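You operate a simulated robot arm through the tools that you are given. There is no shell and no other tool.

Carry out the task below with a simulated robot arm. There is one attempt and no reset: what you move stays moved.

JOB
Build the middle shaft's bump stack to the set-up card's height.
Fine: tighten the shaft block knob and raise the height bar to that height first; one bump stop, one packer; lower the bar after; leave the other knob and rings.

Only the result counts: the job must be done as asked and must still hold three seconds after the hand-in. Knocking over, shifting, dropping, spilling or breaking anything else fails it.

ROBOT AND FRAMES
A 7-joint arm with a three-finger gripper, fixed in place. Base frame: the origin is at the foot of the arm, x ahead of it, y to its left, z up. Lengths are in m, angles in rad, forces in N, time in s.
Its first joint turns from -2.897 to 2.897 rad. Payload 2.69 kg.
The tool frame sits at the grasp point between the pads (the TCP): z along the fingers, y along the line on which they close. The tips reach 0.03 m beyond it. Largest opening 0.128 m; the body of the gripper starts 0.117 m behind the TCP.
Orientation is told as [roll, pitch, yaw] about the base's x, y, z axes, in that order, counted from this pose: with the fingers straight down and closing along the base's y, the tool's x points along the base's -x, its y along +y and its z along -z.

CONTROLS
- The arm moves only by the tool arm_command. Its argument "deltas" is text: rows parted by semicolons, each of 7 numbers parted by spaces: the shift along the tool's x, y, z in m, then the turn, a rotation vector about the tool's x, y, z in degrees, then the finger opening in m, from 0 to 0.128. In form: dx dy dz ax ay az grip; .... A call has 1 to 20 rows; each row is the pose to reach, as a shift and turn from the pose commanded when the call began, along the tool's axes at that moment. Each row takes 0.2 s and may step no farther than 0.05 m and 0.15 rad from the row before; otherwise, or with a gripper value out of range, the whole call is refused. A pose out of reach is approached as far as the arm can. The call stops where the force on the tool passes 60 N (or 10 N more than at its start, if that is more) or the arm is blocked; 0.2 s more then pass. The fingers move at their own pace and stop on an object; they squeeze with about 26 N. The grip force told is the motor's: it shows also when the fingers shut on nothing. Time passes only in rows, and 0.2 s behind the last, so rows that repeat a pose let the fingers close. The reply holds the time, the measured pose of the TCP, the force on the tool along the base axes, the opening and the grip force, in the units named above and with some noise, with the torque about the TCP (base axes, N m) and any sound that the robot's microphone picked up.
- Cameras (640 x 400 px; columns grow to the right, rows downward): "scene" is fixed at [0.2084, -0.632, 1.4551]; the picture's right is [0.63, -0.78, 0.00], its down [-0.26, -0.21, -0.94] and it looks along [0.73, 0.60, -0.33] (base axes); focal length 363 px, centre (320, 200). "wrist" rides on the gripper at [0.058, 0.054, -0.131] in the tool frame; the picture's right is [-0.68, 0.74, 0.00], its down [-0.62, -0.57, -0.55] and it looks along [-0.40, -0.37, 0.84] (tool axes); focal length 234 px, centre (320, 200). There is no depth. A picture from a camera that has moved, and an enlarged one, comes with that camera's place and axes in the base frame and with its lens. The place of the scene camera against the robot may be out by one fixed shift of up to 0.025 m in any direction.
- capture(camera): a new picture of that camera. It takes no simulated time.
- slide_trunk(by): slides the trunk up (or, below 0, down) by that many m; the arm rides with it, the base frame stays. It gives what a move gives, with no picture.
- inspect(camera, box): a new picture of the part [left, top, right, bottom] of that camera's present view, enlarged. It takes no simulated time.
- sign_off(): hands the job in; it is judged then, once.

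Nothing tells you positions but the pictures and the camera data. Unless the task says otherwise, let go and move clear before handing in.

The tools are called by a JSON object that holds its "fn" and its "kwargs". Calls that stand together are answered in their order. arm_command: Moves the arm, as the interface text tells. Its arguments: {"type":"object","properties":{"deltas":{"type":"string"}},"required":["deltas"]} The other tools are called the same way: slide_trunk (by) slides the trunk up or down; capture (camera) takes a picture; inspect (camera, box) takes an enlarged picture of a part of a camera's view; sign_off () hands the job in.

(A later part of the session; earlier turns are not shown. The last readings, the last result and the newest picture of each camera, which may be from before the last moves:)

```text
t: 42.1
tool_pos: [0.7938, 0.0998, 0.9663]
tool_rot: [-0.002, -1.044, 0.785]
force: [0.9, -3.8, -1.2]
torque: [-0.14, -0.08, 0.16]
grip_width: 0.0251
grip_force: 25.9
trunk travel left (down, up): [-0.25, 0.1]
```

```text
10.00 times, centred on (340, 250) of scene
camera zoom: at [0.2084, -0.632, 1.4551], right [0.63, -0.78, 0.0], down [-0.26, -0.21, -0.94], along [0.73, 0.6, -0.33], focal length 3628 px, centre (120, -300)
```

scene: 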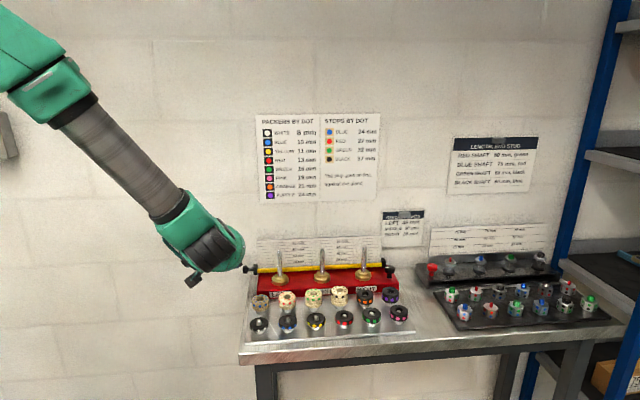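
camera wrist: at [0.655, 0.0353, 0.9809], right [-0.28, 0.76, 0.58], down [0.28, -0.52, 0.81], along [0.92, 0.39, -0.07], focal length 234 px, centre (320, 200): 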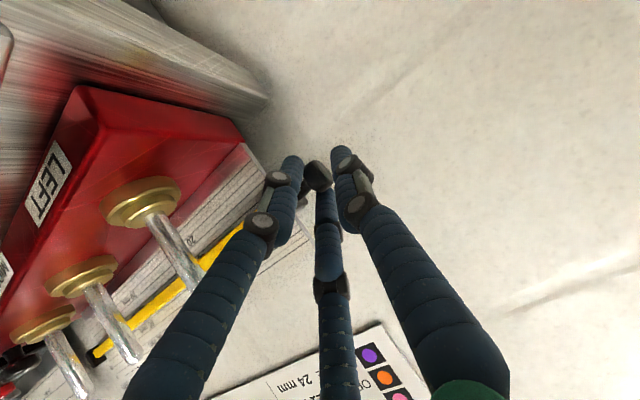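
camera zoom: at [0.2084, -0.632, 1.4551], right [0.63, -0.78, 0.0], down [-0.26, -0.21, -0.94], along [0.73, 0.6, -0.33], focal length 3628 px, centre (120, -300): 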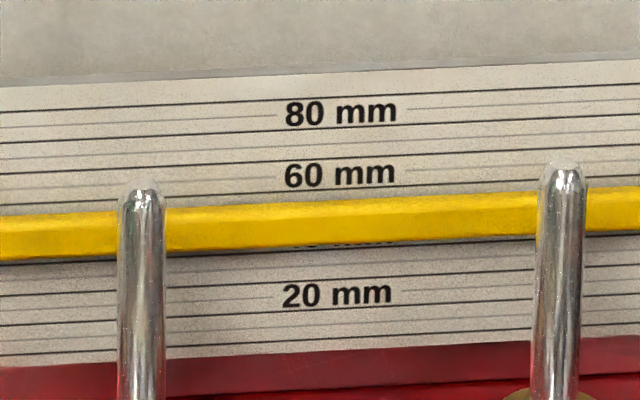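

The other scale shows each label sits just below its line, so the bold lines are the tens and the lowest bold line is zero. My readings put the bar at about 49 mm, so I'll nudge it up 1 mm and re-read.

{"fn": "arm_command", "kwargs": {"deltas": "-0.0009 0 -0.0005 0 0 0 0.0; -0.0009 0 -0.0005 0 0 0 0.0; -0.0009 0 -0.0005 0 0 0 0.0"}}

{"fn": "arm_command", "kwargs": {"deltas": "0 0 0 0 0 0 0.0"}}

{"fn": "arm_command", "kwargs": {"deltas": "0 0 0 0 0 0 0.0"}}

{"fn": "inspect", "kwargs": {"camera": "scene", "box": [290, 235, 315, 275]}}

{"fn": "capture", "kwargs": {"camera": "wrist"}}

```text
t: 43.0
tool_pos: [0.794, 0.0993, 0.9667]
tool_rot: [-0.001, -1.042, 0.783]
force: [-2.2, -13.1, -5.0]
torque: [-0.47, 0.03, 0.13]
grip_width: 0.0249
grip_force: 26.2
trunk travel left (down, up): [-0.25, 0.1]
```

```text
t: 43.4
tool_pos: [0.7948, 0.0995, 0.9656]
tool_rot: [0.0, -1.042, 0.784]
force: [-4.5, -14.1, -3.8]
torque: [-0.41, 0.02, 0.02]
grip_width: 0.025
grip_force: 25.9
trunk travel left (down, up): [-0.25, 0.1]
```

```text
t: 43.8
tool_pos: [0.7937, 0.0988, 0.9665]
tool_rot: [0.0, -1.045, 0.784]
force: [-7.2, -15.5, -3.9]
torque: [-0.41, 0.0, 0.0]
grip_width: 0.0249
grip_force: 26.0
trunk travel left (down, up): [-0.25, 0.1]
```

```text
10.00 times, centred on (302, 255) of scene
camera zoom: at [0.2084, -0.632, 1.4551], right [0.63, -0.78, 0.0], down [-0.26, -0.21, -0.94], along [0.73, 0.6, -0.33], focal length 3628 px, centre (495, -350)
```

zoom: 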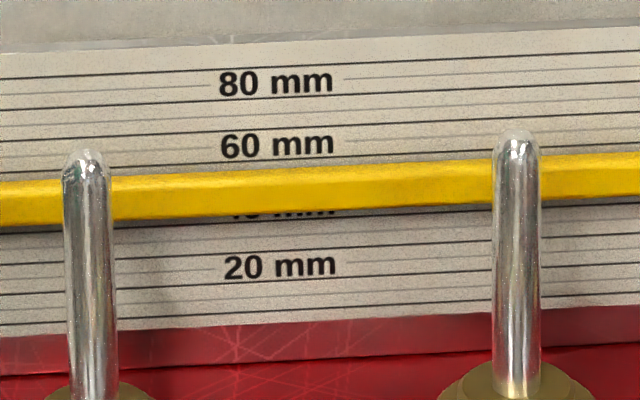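

```text
taken
camera wrist: at [0.6551, 0.0353, 0.9816], right [-0.28, 0.76, 0.58], down [0.28, -0.52, 0.81], along [0.92, 0.39, -0.07], focal length 234 px, centre (320, 200)
```

wrist: 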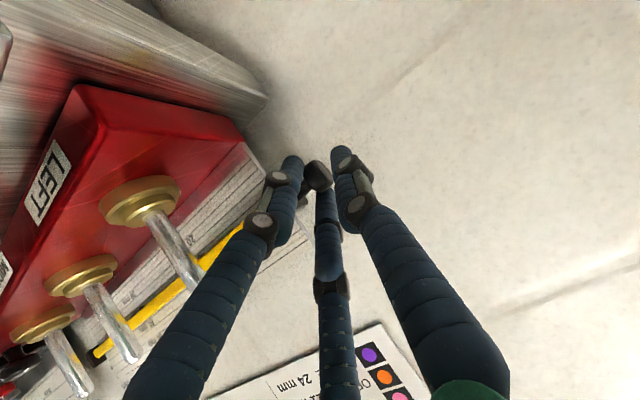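

{"fn": "arm_command", "kwargs": {"deltas": "-0.0009 0 -0.0005 0 0 0 0.0; -0.0009 0 -0.0005 0 0 0 0.0; -0.0009 0 -0.0005 0 0 0 0.042; -0.0009 0 -0.0005 0 0 0 0.042; -0.0009 0 -0.0005 0 0 0 0.042"}}

{"fn": "inspect", "kwargs": {"camera": "wrist", "box": [220, 80, 420, 230]}}

{"fn": "inspect", "kwargs": {"camera": "scene", "box": [290, 235, 315, 275]}}

```text
t: 45.0
tool_pos: [0.795, 0.1008, 0.9661]
tool_rot: [-0.002, -1.042, 0.785]
force: [0.1, 0.4, 0.3]
torque: [0.0, -0.01, 0.0]
grip_width: 0.0421
grip_force: 0.1
trunk travel left (down, up): [-0.25, 0.1]
```

```text
2.67 times, centred on (320, 155) of wrist
camera zoom: at [0.6557, 0.0366, 0.9829], right [-0.28, 0.76, 0.58], down [0.28, -0.52, 0.81], along [0.92, 0.39, -0.07], focal length 624 px, centre (320, 320)
```

zoom: 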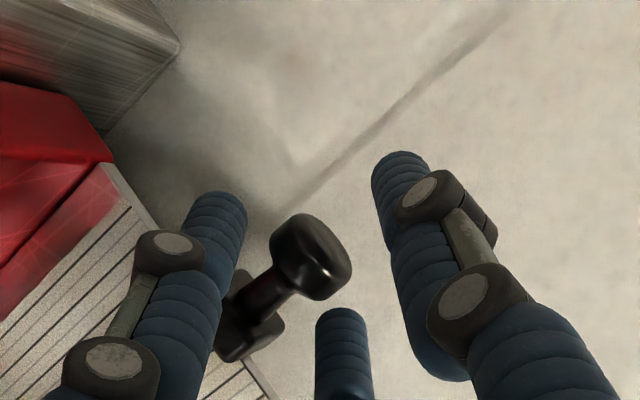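

```text
10.00 times, centred on (302, 255) of scene
camera zoom: at [0.2084, -0.632, 1.4551], right [0.63, -0.78, 0.0], down [-0.26, -0.21, -0.94], along [0.73, 0.6, -0.33], focal length 3628 px, centre (495, -350)
```

zoom: 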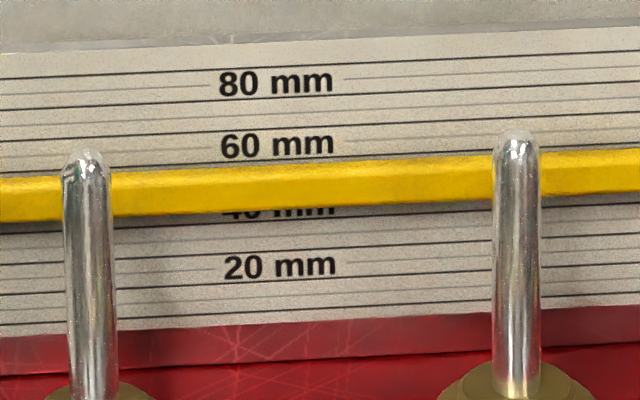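

The bar now reads 50 mm (knob travel ≈50.3 mm) and stays there after release. I'll back out along the tool axis.

{"fn": "arm_command", "kwargs": {"deltas": "0 0 -0.02 0 0 0 0.045; 0 0 -0.05 0 0 0 0.045; 0 0 -0.085 0 0 0 0.045; 0 0 -0.085 0 0 0 0.045"}}

{"fn": "inspect", "kwargs": {"camera": "wrist", "box": [60, 60, 380, 260]}}

{"fn": "inspect", "kwargs": {"camera": "scene", "box": [240, 225, 400, 305]}}

```text
t: 46.0
tool_pos: [0.742, 0.0455, 1.0107]
tool_rot: [-0.003, -1.045, 0.784]
force: [0.3, 0.5, 0.7]
torque: [-0.02, -0.03, -0.01]
grip_width: 0.0452
grip_force: 0.1
trunk travel left (down, up): [-0.25, 0.1]
```

```text
2.00 times, centred on (220, 160) of wrist
camera zoom: at [0.603, -0.018, 1.0244], right [-0.28, 0.76, 0.58], down [0.28, -0.52, 0.81], along [0.92, 0.39, -0.07], focal length 468 px, centre (520, 280)
```

zoom: 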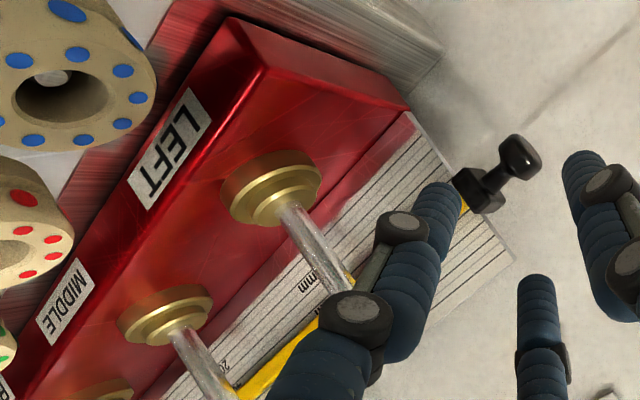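

```text
4.00 times, centred on (320, 265) of scene
camera zoom: at [0.2084, -0.632, 1.4551], right [0.63, -0.78, 0.0], down [-0.26, -0.21, -0.94], along [0.73, 0.6, -0.33], focal length 1451 px, centre (320, -60)
```

zoom: 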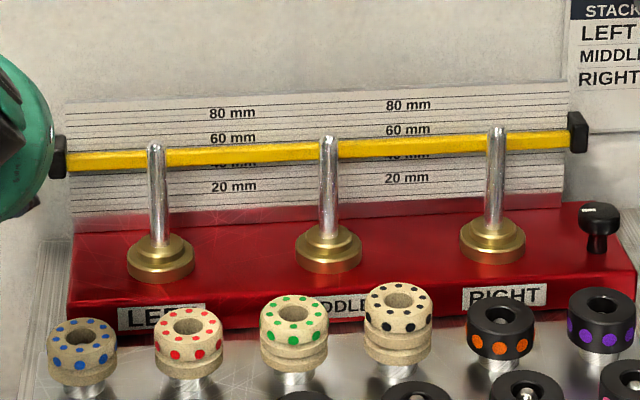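

The bar holds. I'll rise and return the tool to vertical.

{"fn": "arm_command", "kwargs": {"deltas": "-0.026 0 -0.015 0 0 0 0.05; -0.052 0 -0.03 0 0 0 0.06; -0.052 0 -0.03 0 7.5 0 0.06; -0.052 0 -0.03 0 15 0 0.06; -0.052 0 -0.03 0 22.5 0 0.06; -0.052 0 -0.03 0 30 0 0.06; -0.052 0 -0.03 0 37.5 0 0.06; -0.052 0 -0.03 0 45 0 0.06; -0.052 0 -0.03 0 52.5 0 0.06; -0.052 0 -0.03 0 60 0 0.06; -0.052 0 -0.03 0 60 0 0.06"}}

```text
t: 48.4
tool_pos: [0.7422, 0.0483, 1.07]
tool_rot: [0.0, 0.004, 0.786]
force: [0.8, -0.1, 0.0]
torque: [0.03, 0.04, 0.01]
grip_width: 0.0601
grip_force: 0.1
trunk travel left (down, up): [-0.25, 0.1]
```

{"fn": "arm_command", "kwargs": {"deltas": "0.0108 -0.0431 0.0033 0 -0.1 5 0.06; 0.0217 -0.0862 0.0067 0 -0.2 10 0.06; 0.0325 -0.1293 0.01 0 -0.23 15 0.06; 0.0433 -0.1723 0.0133 0 -0.23 20 0.065; 0.0542 -0.2154 0.0167 0 -0.23 25 0.065; 0.065 -0.2585 0.02 0 -0.23 30 0.065; 0.065 -0.2585 0.02 0 -0.23 30 0.065"}}

{"fn": "capture", "kwargs": {"camera": "wrist"}}

{"fn": "inspect", "kwargs": {"camera": "wrist", "box": [220, 80, 420, 230]}}

```text
t: 50.0
tool_pos: [0.8794, -0.1817, 1.0505]
tool_rot: [-0.003, -0.002, 0.257]
force: [0.8, -0.9, -0.1]
torque: [0.08, 0.02, -0.01]
grip_width: 0.0652
grip_force: 0.1
trunk travel left (down, up): [-0.25, 0.1]
```

```text
taken
camera wrist: at [0.8093, -0.1455, 1.1812], right [0.47, 0.89, 0.0], down [0.74, -0.39, 0.55], along [0.49, -0.26, -0.84], focal length 234 px, centre (320, 200)
```

wrist: 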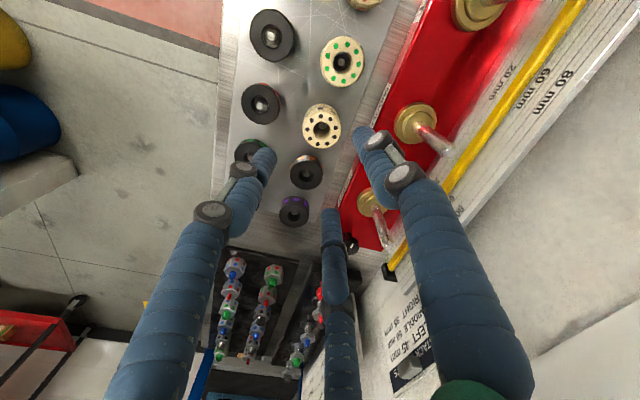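

```text
2.67 times, centred on (320, 155) of wrist
camera zoom: at [0.8093, -0.1455, 1.1812], right [0.47, 0.89, 0.0], down [0.74, -0.39, 0.55], along [0.49, -0.26, -0.84], focal length 624 px, centre (320, 320)
```

zoom: 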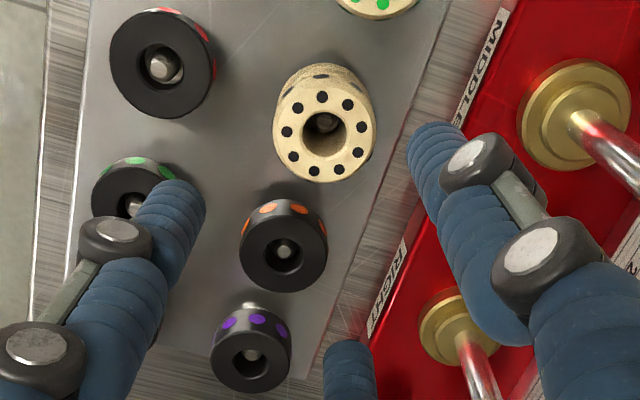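

The black stop triangulates to (0.8794, -0.1805), right below the TCP. I'll descend to just above it and re-check.

{"fn": "arm_command", "kwargs": {"deltas": "0 0.0006 0.032 -0.17 0.11 0 0.06; 0 0.0012 0.064 -0.17 0.11 0 0.058; 0 0.0012 0.09 -0.17 0.11 0 0.056; 0 0.0012 0.09 -0.17 0.11 0 0.056"}}

{"fn": "inspect", "kwargs": {"camera": "wrist", "box": [200, 80, 440, 260]}}

{"fn": "inspect", "kwargs": {"camera": "scene", "box": [290, 240, 390, 340]}}

```text
t: 51.0
tool_pos: [0.8772, -0.1805, 0.9602]
tool_rot: [0.001, 0.0, 0.261]
force: [-0.5, 0.3, 0.1]
torque: [-0.03, -0.01, 0.0]
grip_width: 0.0559
grip_force: 0.1
trunk travel left (down, up): [-0.25, 0.1]
```

```text
2.22 times, centred on (320, 170) of wrist
camera zoom: at [0.8078, -0.1448, 1.0914], right [0.46, 0.89, 0.0], down [0.74, -0.39, 0.55], along [0.48, -0.25, -0.84], focal length 520 px, centre (320, 267)
```

zoom: 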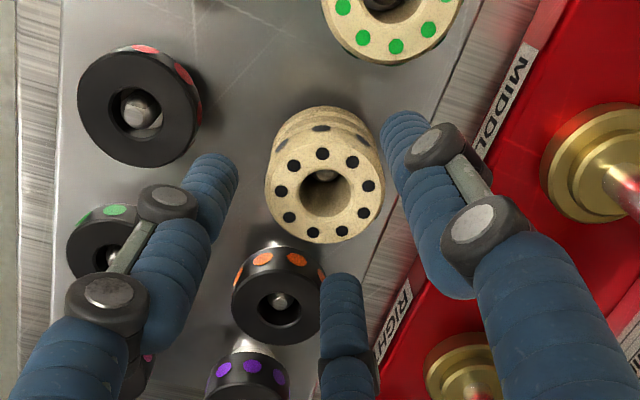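

```text
4.00 times, centred on (340, 290) of scene
camera zoom: at [0.2084, -0.632, 1.4551], right [0.63, -0.78, 0.0], down [-0.26, -0.21, -0.94], along [0.73, 0.6, -0.33], focal length 1451 px, centre (240, -160)
```

zoom: 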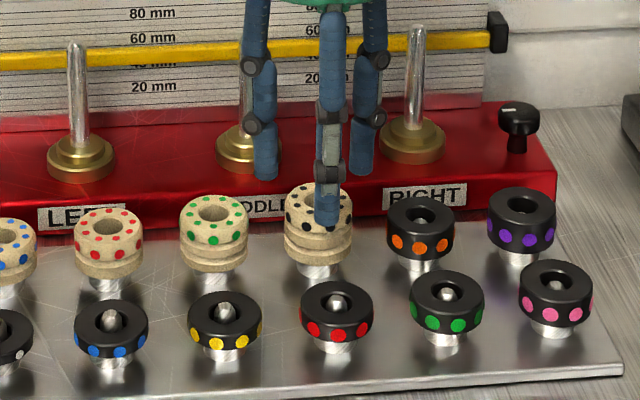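

{"fn": "arm_command", "kwargs": {"deltas": "-0.0022 0 0.014 0 0 0 0.056; -0.0022 0 0.028 0 0 0 0.056; -0.0022 0 0.0422 0 0 0 0.056; -0.0022 0 0.0422 0 0 0 0.056"}}

{"fn": "inspect", "kwargs": {"camera": "scene", "box": [290, 240, 390, 340]}}

{"fn": "inspect", "kwargs": {"camera": "wrist", "box": [200, 80, 440, 260]}}

```text
t: 52.0
tool_pos: [0.8814, -0.1803, 0.9193]
tool_rot: [0.002, 0.0, 0.258]
force: [0.2, 0.4, -0.9]
torque: [0.0, 0.01, -0.02]
grip_width: 0.0561
grip_force: 0.0
trunk travel left (down, up): [-0.25, 0.1]
```

```text
4.00 times, centred on (340, 290) of scene
camera zoom: at [0.2084, -0.632, 1.4551], right [0.63, -0.78, 0.0], down [-0.26, -0.21, -0.94], along [0.73, 0.6, -0.33], focal length 1451 px, centre (240, -160)
```

zoom: 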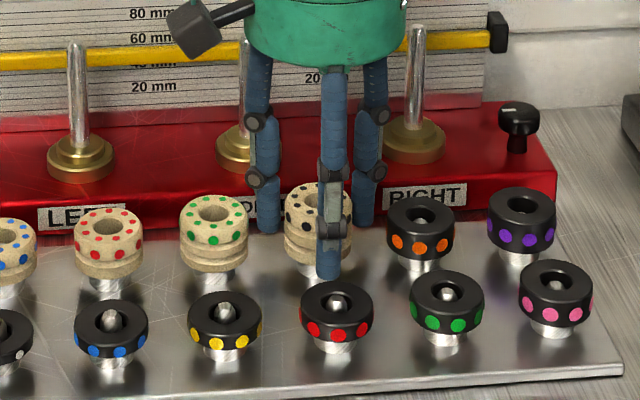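

```text
2.22 times, centred on (320, 170) of wrist
camera zoom: at [0.8113, -0.1445, 1.0498], right [0.46, 0.89, 0.0], down [0.74, -0.39, 0.55], along [0.49, -0.25, -0.84], focal length 520 px, centre (320, 267)
```

zoom: 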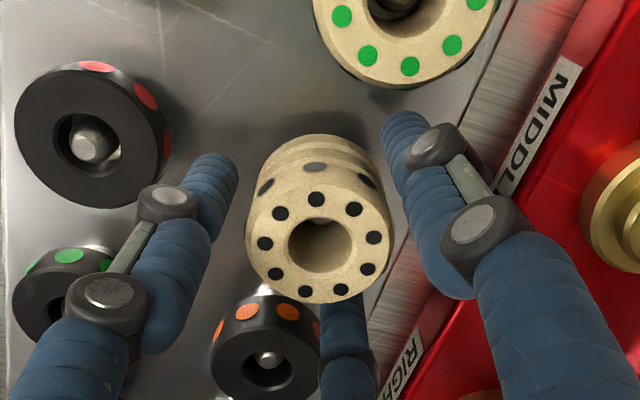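

The fingers straddle the stop with no contact. I'll close on it.

{"fn": "arm_command", "kwargs": {"deltas": "0.001 0 0 0 0 0 0.05; 0.001 0 0 0 0 0 0.03; 0.001 0 0 0 0 0 0.03; 0.001 0 0 0 0 0 0.03"}}

{"fn": "inspect", "kwargs": {"camera": "wrist", "box": [200, 80, 440, 260]}}

```text
t: 53.0
tool_pos: [0.8789, -0.1794, 0.9174]
tool_rot: [0.001, -0.001, 0.261]
force: [0.5, -0.3, -0.4]
torque: [0.0, -0.01, -0.02]
grip_width: 0.0374
grip_force: 25.9
trunk travel left (down, up): [-0.25, 0.1]
```

```text
2.22 times, centred on (320, 170) of wrist
camera zoom: at [0.8097, -0.1446, 1.0493], right [0.46, 0.89, 0.0], down [0.74, -0.39, 0.55], along [0.49, -0.25, -0.84], focal length 520 px, centre (320, 267)
```

zoom: 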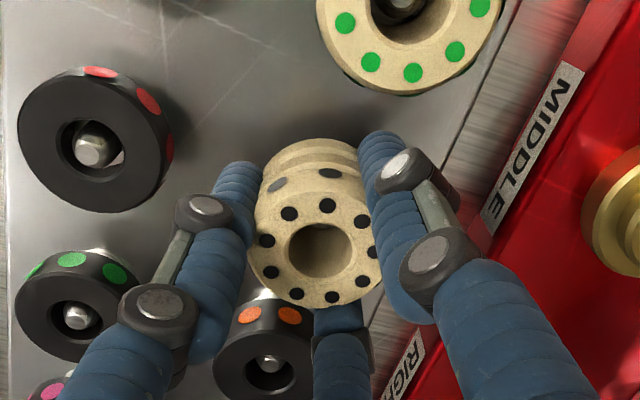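

Gripped the stop (37.4 mm across). I'll lift it straight up.

{"fn": "arm_command", "kwargs": {"deltas": "0 0 -0.015 0 0 0 0.03; 0 0 -0.035 0 0 0 0.03; 0 0 -0.065 0 0 0 0.03; 0 0 -0.1 0 0 0 0.03; 0 0 -0.138 0 0 0 0.03; 0 0 -0.138 0 0 0 0.03"}}

{"fn": "capture", "kwargs": {"camera": "wrist"}}

{"fn": "inspect", "kwargs": {"camera": "scene", "box": [240, 200, 420, 345]}}

```text
t: 54.4
tool_pos: [0.88, -0.1812, 1.0567]
tool_rot: [0.002, -0.001, 0.26]
force: [-0.8, 0.9, 0.4]
torque: [0.0, -0.05, -0.04]
grip_width: 0.0373
grip_force: 25.9
trunk travel left (down, up): [-0.25, 0.1]
```

```text
taken
camera wrist: at [0.8092, -0.1454, 1.1876], right [0.46, 0.89, 0.0], down [0.74, -0.39, 0.55], along [0.49, -0.25, -0.84], focal length 234 px, centre (320, 200)
```

wrist: 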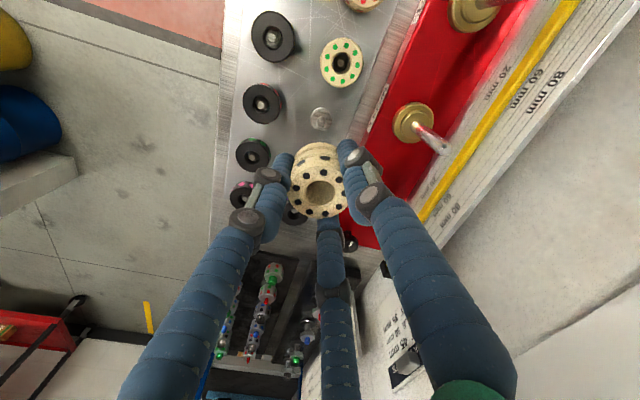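

```text
2.76 times, centred on (330, 272) of scene
camera zoom: at [0.2084, -0.632, 1.4551], right [0.63, -0.78, 0.0], down [-0.26, -0.21, -0.94], along [0.73, 0.6, -0.33], focal length 1001 px, centre (292, 0)
```

zoom: 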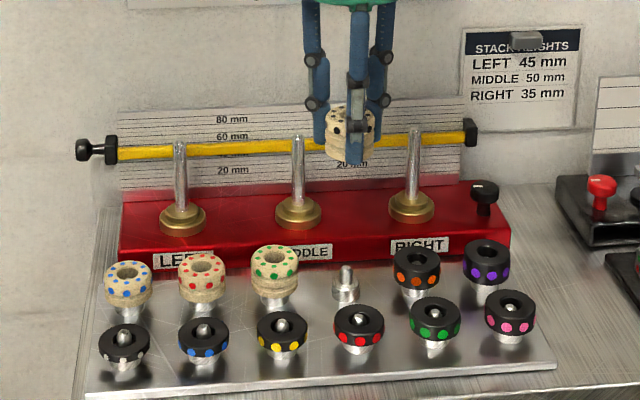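

The stop is up. I'll zoom on the middle shaft and on the held ring to get the alignment.

{"fn": "inspect", "kwargs": {"camera": "wrist", "box": [380, 90, 460, 165]}}

{"fn": "inspect", "kwargs": {"camera": "wrist", "box": [270, 130, 370, 230]}}

```text
5.33 times, centred on (420, 128) of wrist
camera zoom: at [0.8092, -0.1454, 1.1876], right [0.46, 0.89, 0.0], down [0.74, -0.39, 0.55], along [0.49, -0.25, -0.84], focal length 1249 px, centre (-213, 587)
```

zoom: 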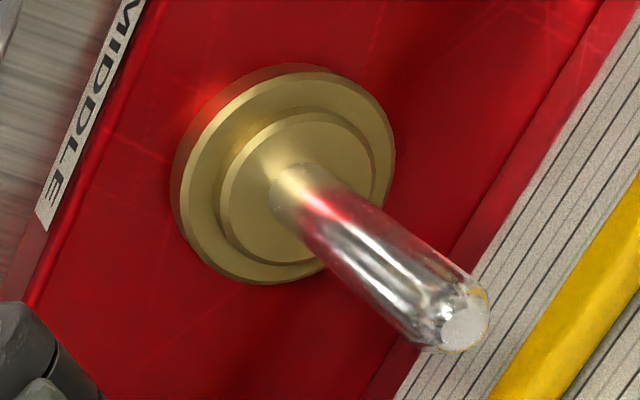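

```text
4.00 times, centred on (320, 180) of wrist
camera zoom: at [0.8092, -0.1454, 1.1876], right [0.46, 0.89, 0.0], down [0.74, -0.39, 0.55], along [0.49, -0.25, -0.84], focal length 937 px, centre (320, 280)
```

zoom: 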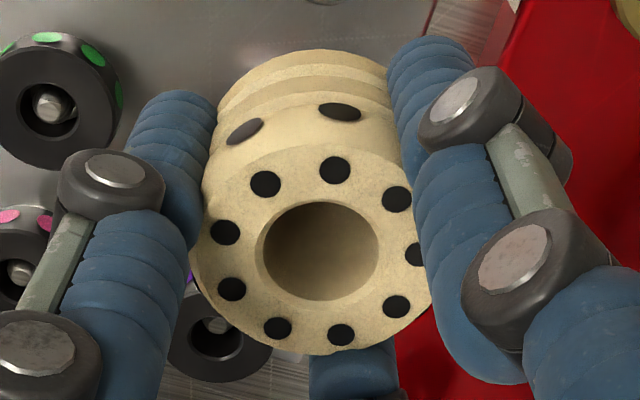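

The middle shaft is at (0.930, -0.082) and the ring is centred in the grip to within 1 mm. I'll move over the shaft.

{"fn": "arm_command", "kwargs": {"deltas": "-0.0249 0.028 0 0 0 0 0.03; -0.0499 0.0559 0 0 0 0 0.03; -0.0748 0.0839 0 0 0 0 0.03; -0.0748 0.0839 0 0 0 0 0.03"}}

{"fn": "inspect", "kwargs": {"camera": "wrist", "box": [220, 80, 420, 230]}}

{"fn": "inspect", "kwargs": {"camera": "scene", "box": [270, 190, 380, 300]}}

```text
t: 55.4
tool_pos: [0.9281, -0.0792, 1.0572]
tool_rot: [0.002, 0.0, 0.26]
force: [-1.1, 0.3, 0.2]
torque: [-0.03, -0.02, 0.01]
grip_width: 0.037
grip_force: 26.3
trunk travel left (down, up): [-0.25, 0.1]
```

```text
2.67 times, centred on (320, 155) of wrist
camera zoom: at [0.8594, -0.044, 1.1888], right [0.46, 0.89, 0.0], down [0.74, -0.39, 0.55], along [0.48, -0.25, -0.84], focal length 624 px, centre (320, 320)
```

zoom: 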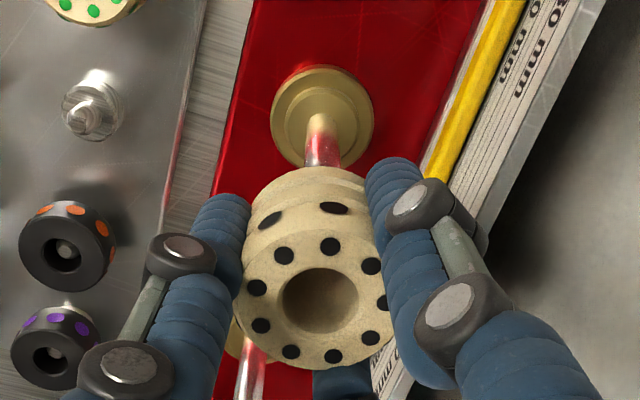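

```text
3.64 times, centred on (325, 245) of scene
camera zoom: at [0.2084, -0.632, 1.4551], right [0.63, -0.78, 0.0], down [-0.26, -0.21, -0.94], along [0.73, 0.6, -0.33], focal length 1319 px, centre (302, 36)
```

zoom: 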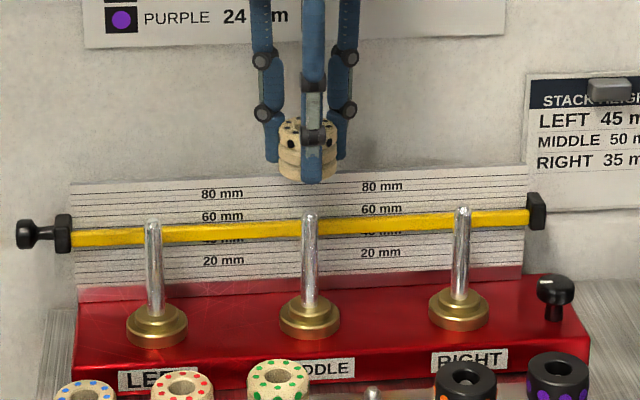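

{"fn": "arm_command", "kwargs": {"deltas": "-0.0006 -0.0008 0.015 0 0 0 0.03; -0.0006 -0.0008 0.028 0 0 0 0.03; -0.0006 -0.0008 0.038 0 0 0 0.03; -0.0006 -0.0008 0.048 0 0 0 0.03"}}

{"fn": "inspect", "kwargs": {"camera": "wrist", "box": [220, 80, 420, 230]}}

{"fn": "inspect", "kwargs": {"camera": "scene", "box": [270, 190, 380, 300]}}

```text
t: 56.4
tool_pos: [0.9303, -0.0801, 1.0075]
tool_rot: [0.002, 0.0, 0.262]
force: [-0.2, 0.3, -1.3]
torque: [0.0, -0.02, -0.01]
grip_width: 0.0372
grip_force: 25.8
trunk travel left (down, up): [-0.25, 0.1]
```

```text
2.67 times, centred on (320, 155) of wrist
camera zoom: at [0.8604, -0.0445, 1.1389], right [0.46, 0.89, 0.0], down [0.74, -0.39, 0.55], along [0.49, -0.25, -0.84], focal length 624 px, centre (320, 320)
```

zoom: 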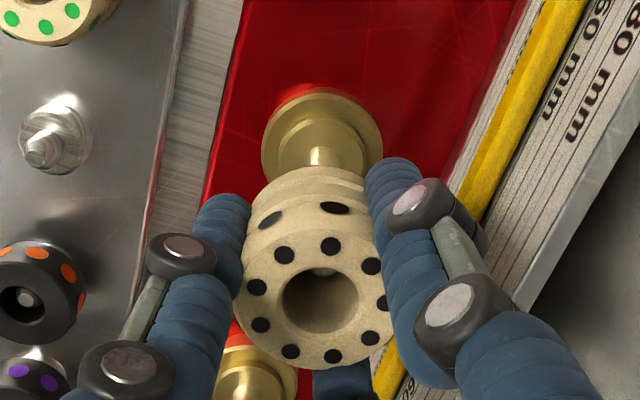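

```text
3.64 times, centred on (325, 245) of scene
camera zoom: at [0.2084, -0.632, 1.4551], right [0.63, -0.78, 0.0], down [-0.26, -0.21, -0.94], along [0.73, 0.6, -0.33], focal length 1319 px, centre (302, 36)
```

zoom: 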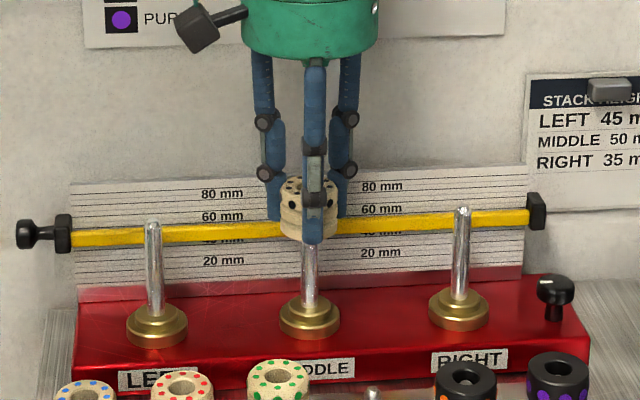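

The shaft tip has entered the bore with no force. I'll continue lowering.

{"fn": "arm_command", "kwargs": {"deltas": "0 0 0.015 0 0 0 0.03; 0 0 0.03 0 0 0 0.03; 0 0 0.045 0 0 0 0.03; 0 0 0.058 0 0 0 0.03; 0 0 0.062 0 0 0 0.03"}}

{"fn": "inspect", "kwargs": {"camera": "wrist", "box": [220, 80, 420, 230]}}

{"fn": "inspect", "kwargs": {"camera": "scene", "box": [280, 210, 370, 290]}}

```text
t: 57.5
tool_pos: [0.9313, -0.08, 0.9459]
tool_rot: [0.001, 0.001, 0.261]
force: [-0.2, 0.1, -0.4]
torque: [-0.02, 0.01, 0.02]
grip_width: 0.0369
grip_force: 26.4
trunk travel left (down, up): [-0.25, 0.1]
```

```text
2.67 times, centred on (320, 155) of wrist
camera zoom: at [0.8606, -0.0451, 1.0767], right [0.46, 0.89, 0.0], down [0.74, -0.39, 0.55], along [0.49, -0.25, -0.84], focal length 624 px, centre (320, 320)
```

zoom: 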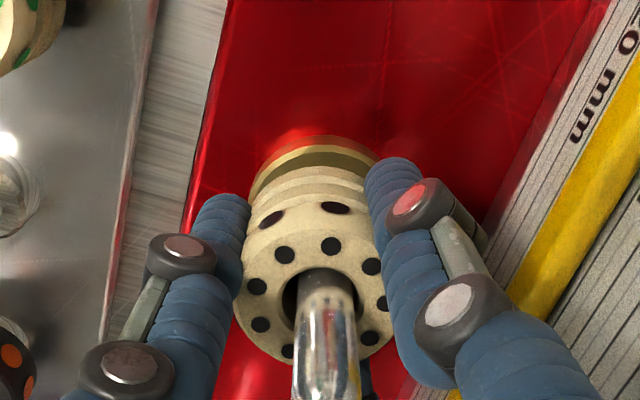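

```text
5.00 times, centred on (325, 250) of scene
camera zoom: at [0.2084, -0.632, 1.4551], right [0.63, -0.78, 0.0], down [-0.26, -0.21, -0.94], along [0.73, 0.6, -0.33], focal length 1814 px, centre (295, -50)
```

zoom: 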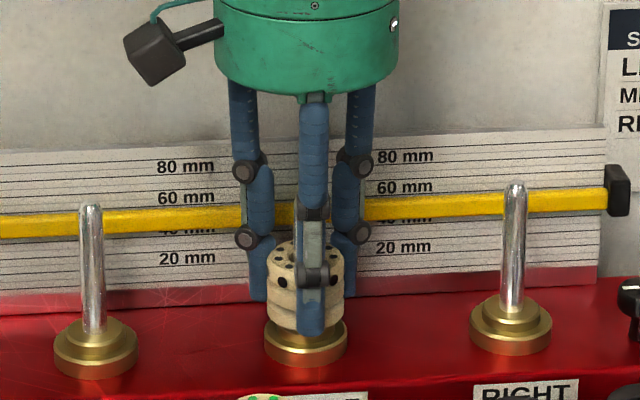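

{"fn": "arm_command", "kwargs": {"deltas": "0 0 0.002 0 0 0 0.03; 0 0 0.004 0 0 0 0.03; 0 0 0.004 0 0 0 0.03"}}

```text
t: 58.4
tool_pos: [0.9299, -0.0796, 0.9419]
tool_rot: [0.0, -0.002, 0.262]
force: [-0.5, 0.1, 0.1]
torque: [-0.01, 0.02, 0.03]
grip_width: 0.0369
grip_force: 25.3
trunk travel left (down, up): [-0.25, 0.1]
```

{"fn": "arm_command", "kwargs": {"deltas": "0 0 0.001 0 0 0 0.03; 0 0 0.002 0 0 0 0.03; 0 0 0.002 0 0 0 0.03"}}

{"fn": "inspect", "kwargs": {"camera": "scene", "box": [300, 240, 350, 290]}}

```text
t: 59.1
tool_pos: [0.9314, -0.0797, 0.9408]
tool_rot: [0.0, -0.002, 0.259]
force: [-5.5, 2.8, 16.6]
torque: [0.09, 0.16, 0.06]
grip_width: 0.0368
grip_force: 25.6
trunk travel left (down, up): [-0.25, 0.1]
```

```text
8.00 times, centred on (325, 265) of scene
camera zoom: at [0.2084, -0.632, 1.4551], right [0.63, -0.78, 0.0], down [-0.26, -0.21, -0.94], along [0.73, 0.6, -0.33], focal length 2902 px, centre (280, -320)
```

zoom: 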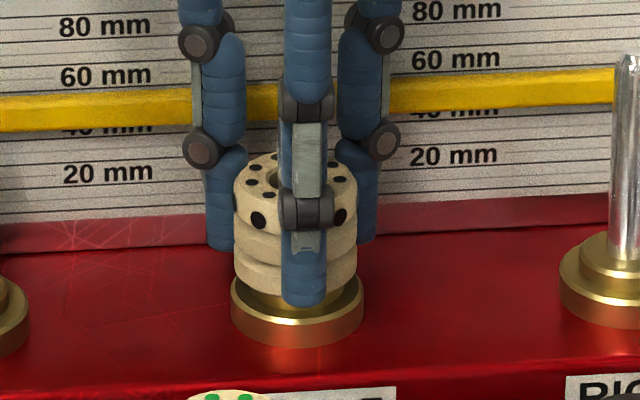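

The stop is seated on the gland (17 N contact). I'll release and rise clear.

{"fn": "arm_command", "kwargs": {"deltas": "0 0 -0.001 0 0 0 0.037; 0 0 -0.001 0 0 0 0.052; 0 0 -0.001 0 0 0 0.054; 0 0 -0.02 0 0 0 0.054; 0 0 -0.06 0 0 0 0.054; 0 0 -0.1 0 0 0 0.054; 0 0 -0.1 0 0 0 0.054"}}

{"fn": "inspect", "kwargs": {"camera": "scene", "box": [270, 190, 400, 310]}}

{"fn": "capture", "kwargs": {"camera": "wrist"}}

```text
t: 60.8
tool_pos: [0.9313, -0.0823, 1.0401]
tool_rot: [0.002, 0.0, 0.261]
force: [0.6, 0.4, 0.0]
torque: [-0.02, -0.02, -0.02]
grip_width: 0.054
grip_force: 0.0
trunk travel left (down, up): [-0.25, 0.1]
```

```text
3.33 times, centred on (335, 250) of scene
camera zoom: at [0.2084, -0.632, 1.4551], right [0.63, -0.78, 0.0], down [-0.26, -0.21, -0.94], along [0.73, 0.6, -0.33], focal length 1209 px, centre (270, 33)
```

zoom: 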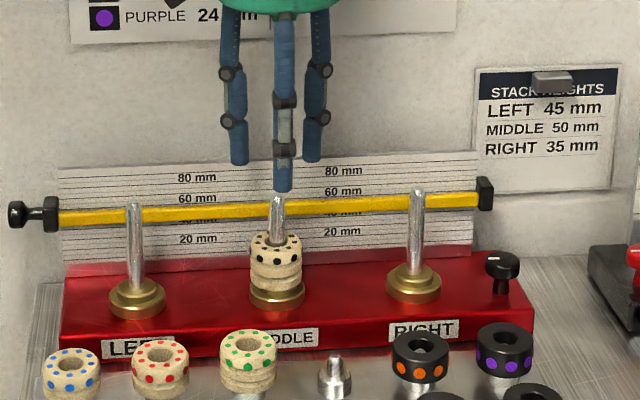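

```text
taken
camera wrist: at [0.8608, -0.0458, 1.1717], right [0.46, 0.89, 0.0], down [0.74, -0.39, 0.55], along [0.49, -0.25, -0.84], focal length 234 px, centre (320, 200)
```

wrist: 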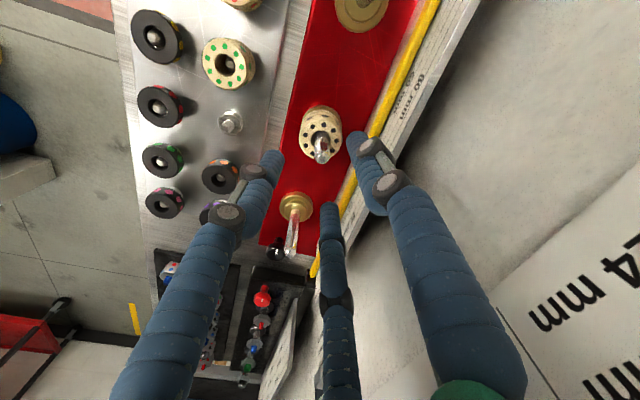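

The stop is in place on the middle shaft. Next I'll hover over the red packer.

{"fn": "arm_command", "kwargs": {"deltas": "0.028 -0.0238 -0.01 0 0 0 0.058; 0.056 -0.0476 -0.01 0 0 0 0.06; 0.084 -0.0713 -0.01 0 0 0 0.06; 0.112 -0.0951 -0.01 0 0 0 0.06; 0.14 -0.1189 -0.01 0 0 0 0.06; 0.14 -0.1189 -0.01 0 0 0 0.06"}}

{"fn": "inspect", "kwargs": {"camera": "wrist", "box": [220, 60, 420, 210]}}

```text
t: 62.1
tool_pos: [0.8256, -0.2315, 1.0506]
tool_rot: [0.001, 0.0, 0.26]
force: [0.6, -0.7, -0.8]
torque: [0.04, -0.03, 0.01]
grip_width: 0.0602
grip_force: 0.0
trunk travel left (down, up): [-0.25, 0.1]
```

```text
2.67 times, centred on (320, 135) of wrist
camera zoom: at [0.7569, -0.1967, 1.1804], right [0.46, 0.89, 0.0], down [0.74, -0.39, 0.55], along [0.49, -0.25, -0.84], focal length 624 px, centre (320, 373)
```

zoom: 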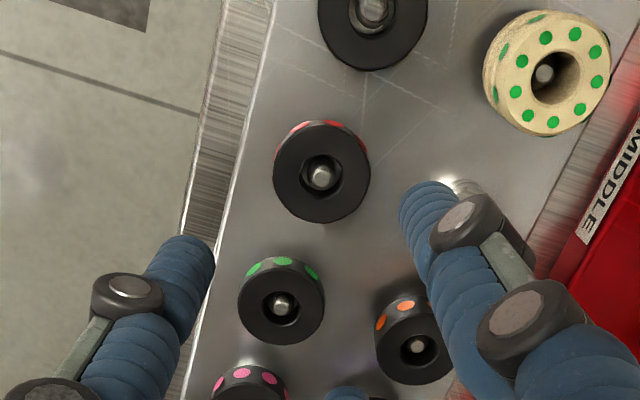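

{"fn": "arm_command", "kwargs": {"deltas": "-0.001 -0.0005 0.035 0 0 0 0.058; -0.001 -0.0005 0.07 0 0 0 0.058; -0.001 -0.0005 0.105 0 0 0 0.058; -0.001 -0.0005 0.105 0 0 0 0.058"}}

{"fn": "inspect", "kwargs": {"camera": "wrist", "box": [200, 80, 440, 260]}}

{"fn": "inspect", "kwargs": {"camera": "scene", "box": [290, 250, 390, 350]}}

```text
t: 63.1
tool_pos: [0.8279, -0.2294, 0.9457]
tool_rot: [0.001, 0.0, 0.259]
force: [0.0, 0.7, 0.3]
torque: [0.01, 0.0, -0.01]
grip_width: 0.0581
grip_force: 0.0
trunk travel left (down, up): [-0.25, 0.1]
```

```text
2.22 times, centred on (320, 170) of wrist
camera zoom: at [0.7577, -0.1944, 1.0765], right [0.46, 0.89, 0.0], down [0.74, -0.39, 0.55], along [0.49, -0.25, -0.84], focal length 520 px, centre (320, 267)
```

zoom: 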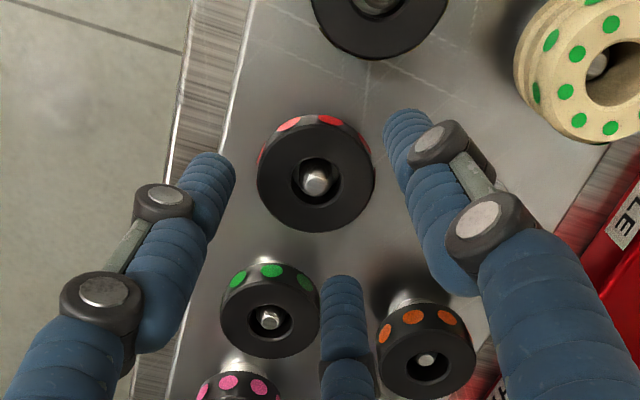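

```text
4.00 times, centred on (340, 300) of scene
camera zoom: at [0.2084, -0.632, 1.4551], right [0.63, -0.78, 0.0], down [-0.26, -0.21, -0.94], along [0.73, 0.6, -0.33], focal length 1451 px, centre (240, -200)
```

zoom: 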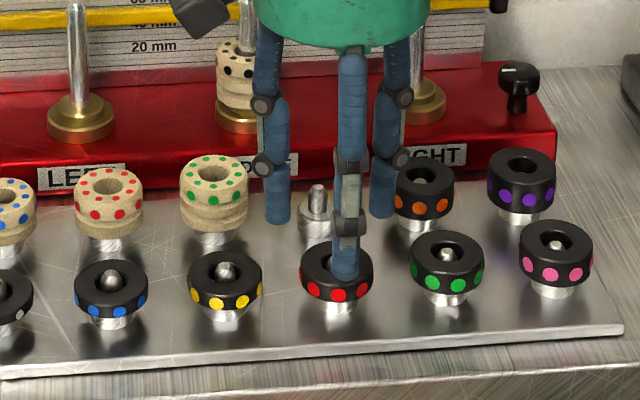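

{"fn": "arm_command", "kwargs": {"deltas": "0.0011 -0.0018 0.012 0 0 0 0.056; 0.0011 -0.0018 0.024 0 0 0 0.056; 0.0011 -0.0018 0.0337 0 0 0 0.056; 0.0011 -0.0018 0.0337 0 0 0 0.056"}}

{"fn": "inspect", "kwargs": {"camera": "wrist", "box": [200, 80, 440, 260]}}

{"fn": "inspect", "kwargs": {"camera": "scene", "box": [290, 250, 390, 350]}}

```text
t: 64.2
tool_pos: [0.8275, -0.2319, 0.9114]
tool_rot: [0.001, -0.001, 0.261]
force: [0.8, 0.2, 0.8]
torque: [-0.01, 0.01, 0.02]
grip_width: 0.0561
grip_force: 0.1
trunk travel left (down, up): [-0.25, 0.1]
```

```text
2.22 times, centred on (320, 170) of wrist
camera zoom: at [0.7575, -0.1977, 1.0426], right [0.46, 0.89, 0.0], down [0.74, -0.39, 0.55], along [0.49, -0.25, -0.84], focal length 520 px, centre (320, 267)
```

zoom: 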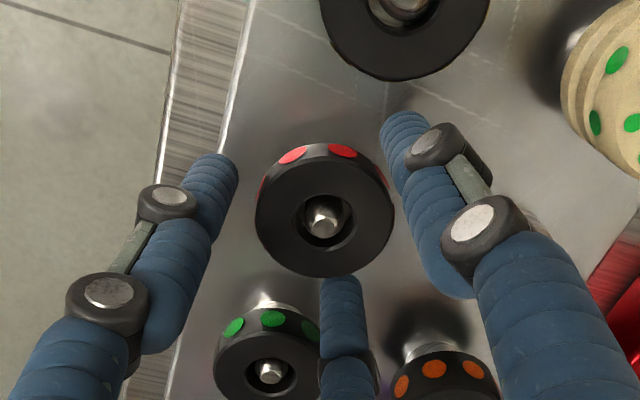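

```text
4.00 times, centred on (340, 300) of scene
camera zoom: at [0.2084, -0.632, 1.4551], right [0.63, -0.78, 0.0], down [-0.26, -0.21, -0.94], along [0.73, 0.6, -0.33], focal length 1451 px, centre (240, -200)
```

zoom: 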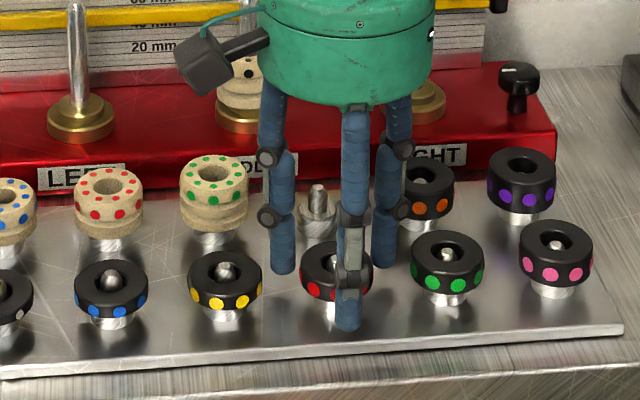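

Good straddle with no contact. Closing on the red packer.

{"fn": "arm_command", "kwargs": {"deltas": "0 0 0 0 0 0 0.05; 0 0 0 0 0 0 0.03; 0 0 0 0 0 0 0.03; 0 0 0 0 0 0 0.03"}}

{"fn": "inspect", "kwargs": {"camera": "wrist", "box": [200, 80, 440, 260]}}

```text
t: 65.2
tool_pos: [0.8281, -0.2321, 0.9112]
tool_rot: [0.003, 0.0, 0.261]
force: [0.1, 0.0, 0.7]
torque: [0.02, 0.02, -0.02]
grip_width: 0.0364
grip_force: 25.7
trunk travel left (down, up): [-0.25, 0.1]
```

```text
2.22 times, centred on (320, 170) of wrist
camera zoom: at [0.7574, -0.1976, 1.0427], right [0.46, 0.89, 0.0], down [0.74, -0.39, 0.55], along [0.49, -0.25, -0.84], focal length 520 px, centre (320, 267)
```

zoom: 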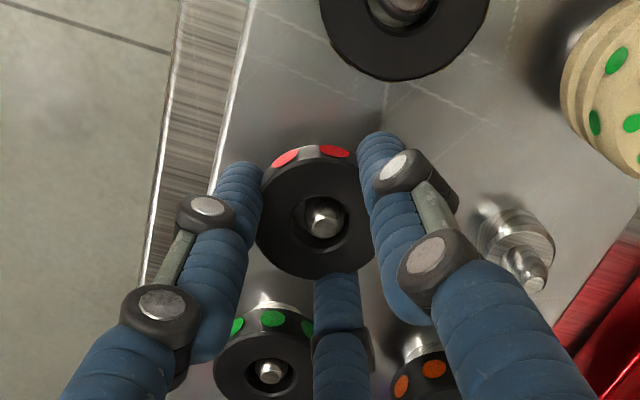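

Gripped the red packer. I'll lift it straight up.

{"fn": "arm_command", "kwargs": {"deltas": "0 0 -0.015 0 0 0 0.03; 0 0 -0.04 0 0 0 0.03; 0 0 -0.08 0 0 0 0.03; 0 0 -0.12 0 0 0 0.03; 0 0 -0.15 0 0 0 0.03; 0 0 -0.15 0 0 0 0.03"}}

{"fn": "inspect", "kwargs": {"camera": "wrist", "box": [270, 130, 370, 230]}}

{"fn": "inspect", "kwargs": {"camera": "scene", "box": [240, 200, 420, 345]}}

```text
t: 66.5
tool_pos: [0.8275, -0.2333, 1.0617]
tool_rot: [0.003, -0.001, 0.262]
force: [0.2, -0.1, 0.9]
torque: [-0.03, 0.0, 0.0]
grip_width: 0.0365
grip_force: 26.2
trunk travel left (down, up): [-0.25, 0.1]
```

```text
4.00 times, centred on (320, 180) of wrist
camera zoom: at [0.7578, -0.1978, 1.1931], right [0.46, 0.89, 0.0], down [0.74, -0.39, 0.55], along [0.49, -0.25, -0.84], focal length 937 px, centre (320, 280)
```

zoom: 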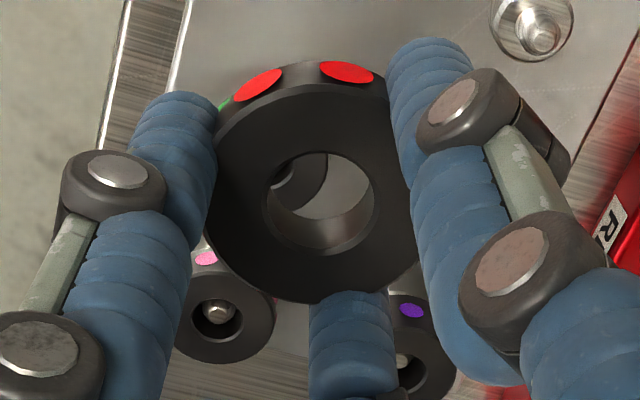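

```text
2.76 times, centred on (330, 272) of scene
camera zoom: at [0.2084, -0.632, 1.4551], right [0.63, -0.78, 0.0], down [-0.26, -0.21, -0.94], along [0.73, 0.6, -0.33], focal length 1001 px, centre (292, 0)
```

zoom: 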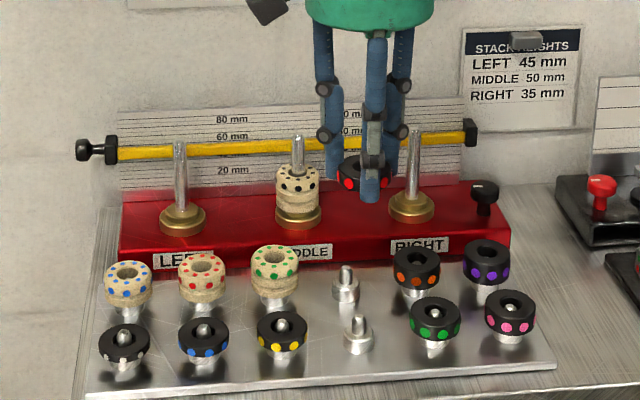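

The packer is centred in the grip. Moving above the middle shaft.

{"fn": "arm_command", "kwargs": {"deltas": "-0.0278 0.0242 0 0 0 0 0.03; -0.0556 0.0483 0 0 0 0 0.03; -0.0835 0.0725 0 0 0 0 0.03; -0.1113 0.0966 0 0 0 0 0.03; -0.1391 0.1208 0 0 0 0 0.03; -0.1391 0.1208 0 0 0 0 0.03"}}

{"fn": "inspect", "kwargs": {"camera": "wrist", "box": [220, 80, 420, 230]}}

{"fn": "inspect", "kwargs": {"camera": "scene", "box": [270, 190, 380, 300]}}

```text
t: 68.0
tool_pos: [0.9335, -0.0796, 1.0608]
tool_rot: [0.001, 0.001, 0.259]
force: [1.1, 0.5, -0.3]
torque: [-0.06, 0.03, -0.01]
grip_width: 0.0365
grip_force: 26.5
trunk travel left (down, up): [-0.25, 0.1]
```

```text
2.67 times, centred on (320, 155) of wrist
camera zoom: at [0.8627, -0.0448, 1.1917], right [0.46, 0.89, 0.0], down [0.74, -0.39, 0.55], along [0.48, -0.25, -0.84], focal length 624 px, centre (320, 320)
```

zoom: 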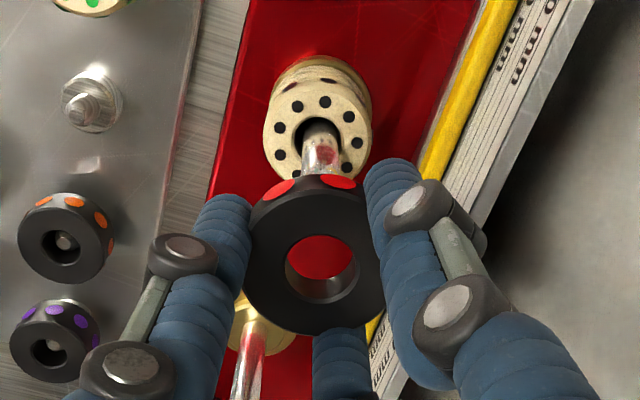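

```text
3.64 times, centred on (325, 245) of scene
camera zoom: at [0.2084, -0.632, 1.4551], right [0.63, -0.78, 0.0], down [-0.26, -0.21, -0.94], along [0.73, 0.6, -0.33], focal length 1319 px, centre (302, 36)
```

zoom: 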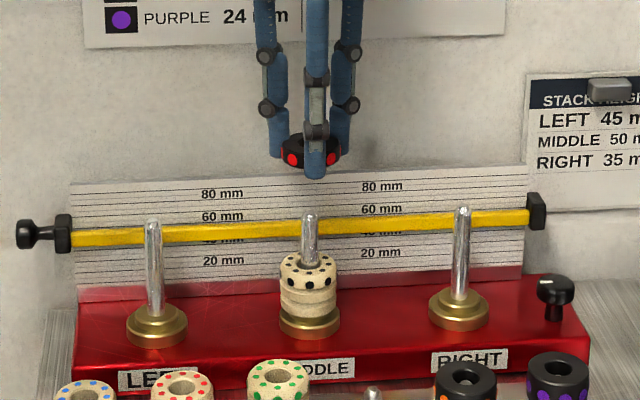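

{"fn": "arm_command", "kwargs": {"deltas": "0.0019 0.0005 0.02 0 0 0 0.03; 0.0019 0.0005 0.036 0 0 0 0.03; 0.0019 0.0005 0.036 0 0 0 0.03"}}

{"fn": "inspect", "kwargs": {"camera": "wrist", "box": [220, 80, 420, 230]}}

{"fn": "inspect", "kwargs": {"camera": "scene", "box": [280, 210, 370, 290]}}

```text
t: 68.8
tool_pos: [0.9296, -0.0804, 1.0245]
tool_rot: [0.002, 0.0, 0.26]
force: [0.1, 0.7, -0.3]
torque: [0.01, 0.03, 0.03]
grip_width: 0.0366
grip_force: 26.1
trunk travel left (down, up): [-0.25, 0.1]
```

```text
2.67 times, centred on (320, 155) of wrist
camera zoom: at [0.8595, -0.0456, 1.1555], right [0.46, 0.89, 0.0], down [0.74, -0.39, 0.55], along [0.49, -0.25, -0.84], focal length 624 px, centre (320, 320)
```

zoom: 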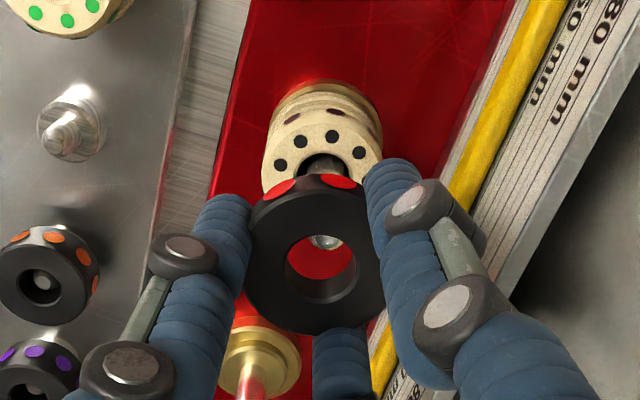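

```text
5.00 times, centred on (325, 250) of scene
camera zoom: at [0.2084, -0.632, 1.4551], right [0.63, -0.78, 0.0], down [-0.26, -0.21, -0.94], along [0.73, 0.6, -0.33], focal length 1814 px, centre (295, -50)
```

zoom: 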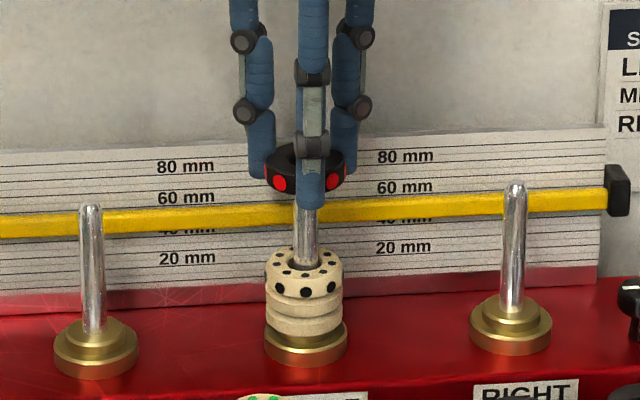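

{"fn": "arm_command", "kwargs": {"deltas": "-0.0006 0 0.01 0 0 0 0.03; -0.0006 0 0.02 0 0 0 0.03; -0.0006 0 0.02 0 0 0 0.03"}}

{"fn": "inspect", "kwargs": {"camera": "wrist", "box": [220, 80, 420, 230]}}

{"fn": "inspect", "kwargs": {"camera": "scene", "box": [280, 210, 370, 290]}}

```text
t: 69.5
tool_pos: [0.9289, -0.0804, 1.006]
tool_rot: [0.003, 0.001, 0.261]
force: [-0.4, 0.5, -0.2]
torque: [0.0, 0.0, -0.01]
grip_width: 0.0364
grip_force: 25.9
trunk travel left (down, up): [-0.25, 0.1]
```

```text
2.67 times, centred on (320, 155) of wrist
camera zoom: at [0.8597, -0.0452, 1.1366], right [0.46, 0.89, 0.0], down [0.74, -0.39, 0.55], along [0.49, -0.25, -0.84], focal length 624 px, centre (320, 320)
```

zoom: 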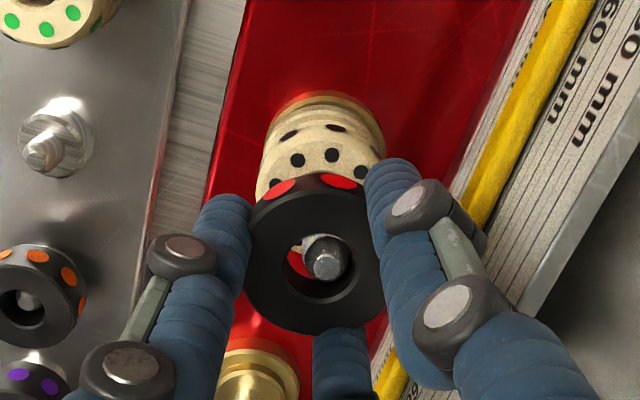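

```text
5.00 times, centred on (325, 250) of scene
camera zoom: at [0.2084, -0.632, 1.4551], right [0.63, -0.78, 0.0], down [-0.26, -0.21, -0.94], along [0.73, 0.6, -0.33], focal length 1814 px, centre (295, -50)
```

zoom: 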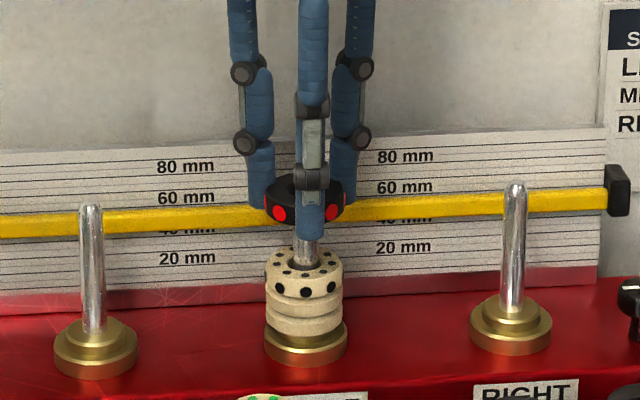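

The shaft tip is inside the packer bore. Continuing down.

{"fn": "arm_command", "kwargs": {"deltas": "0 0 0.01 0 0 0 0.03; 0 0 0.02 0 0 0 0.03; 0 0 0.03 0 0 0 0.03; 0 0 0.032 0 0 0 0.03; 0 0 0.032 0 0 0 0.03"}}

{"fn": "inspect", "kwargs": {"camera": "scene", "box": [300, 230, 350, 280]}}

```text
t: 70.8
tool_pos: [0.9296, -0.0793, 0.9747]
tool_rot: [-0.001, -0.003, 0.26]
force: [0.3, 0.4, 6.6]
torque: [-0.01, 0.0, 0.01]
grip_width: 0.0366
grip_force: 25.8
trunk travel left (down, up): [-0.25, 0.1]
```

```text
8.00 times, centred on (325, 255) of scene
camera zoom: at [0.2084, -0.632, 1.4551], right [0.63, -0.78, 0.0], down [-0.26, -0.21, -0.94], along [0.73, 0.6, -0.33], focal length 2902 px, centre (280, -240)
```

zoom: 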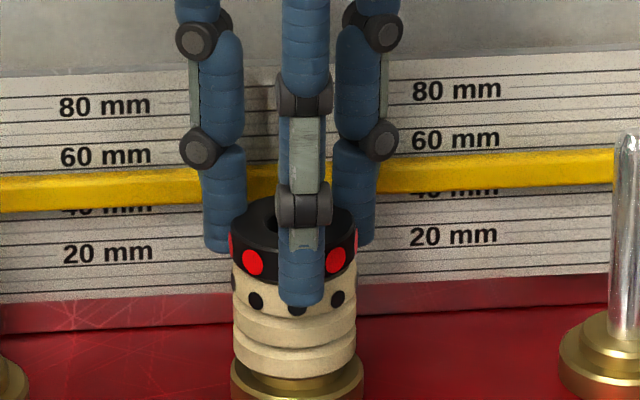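

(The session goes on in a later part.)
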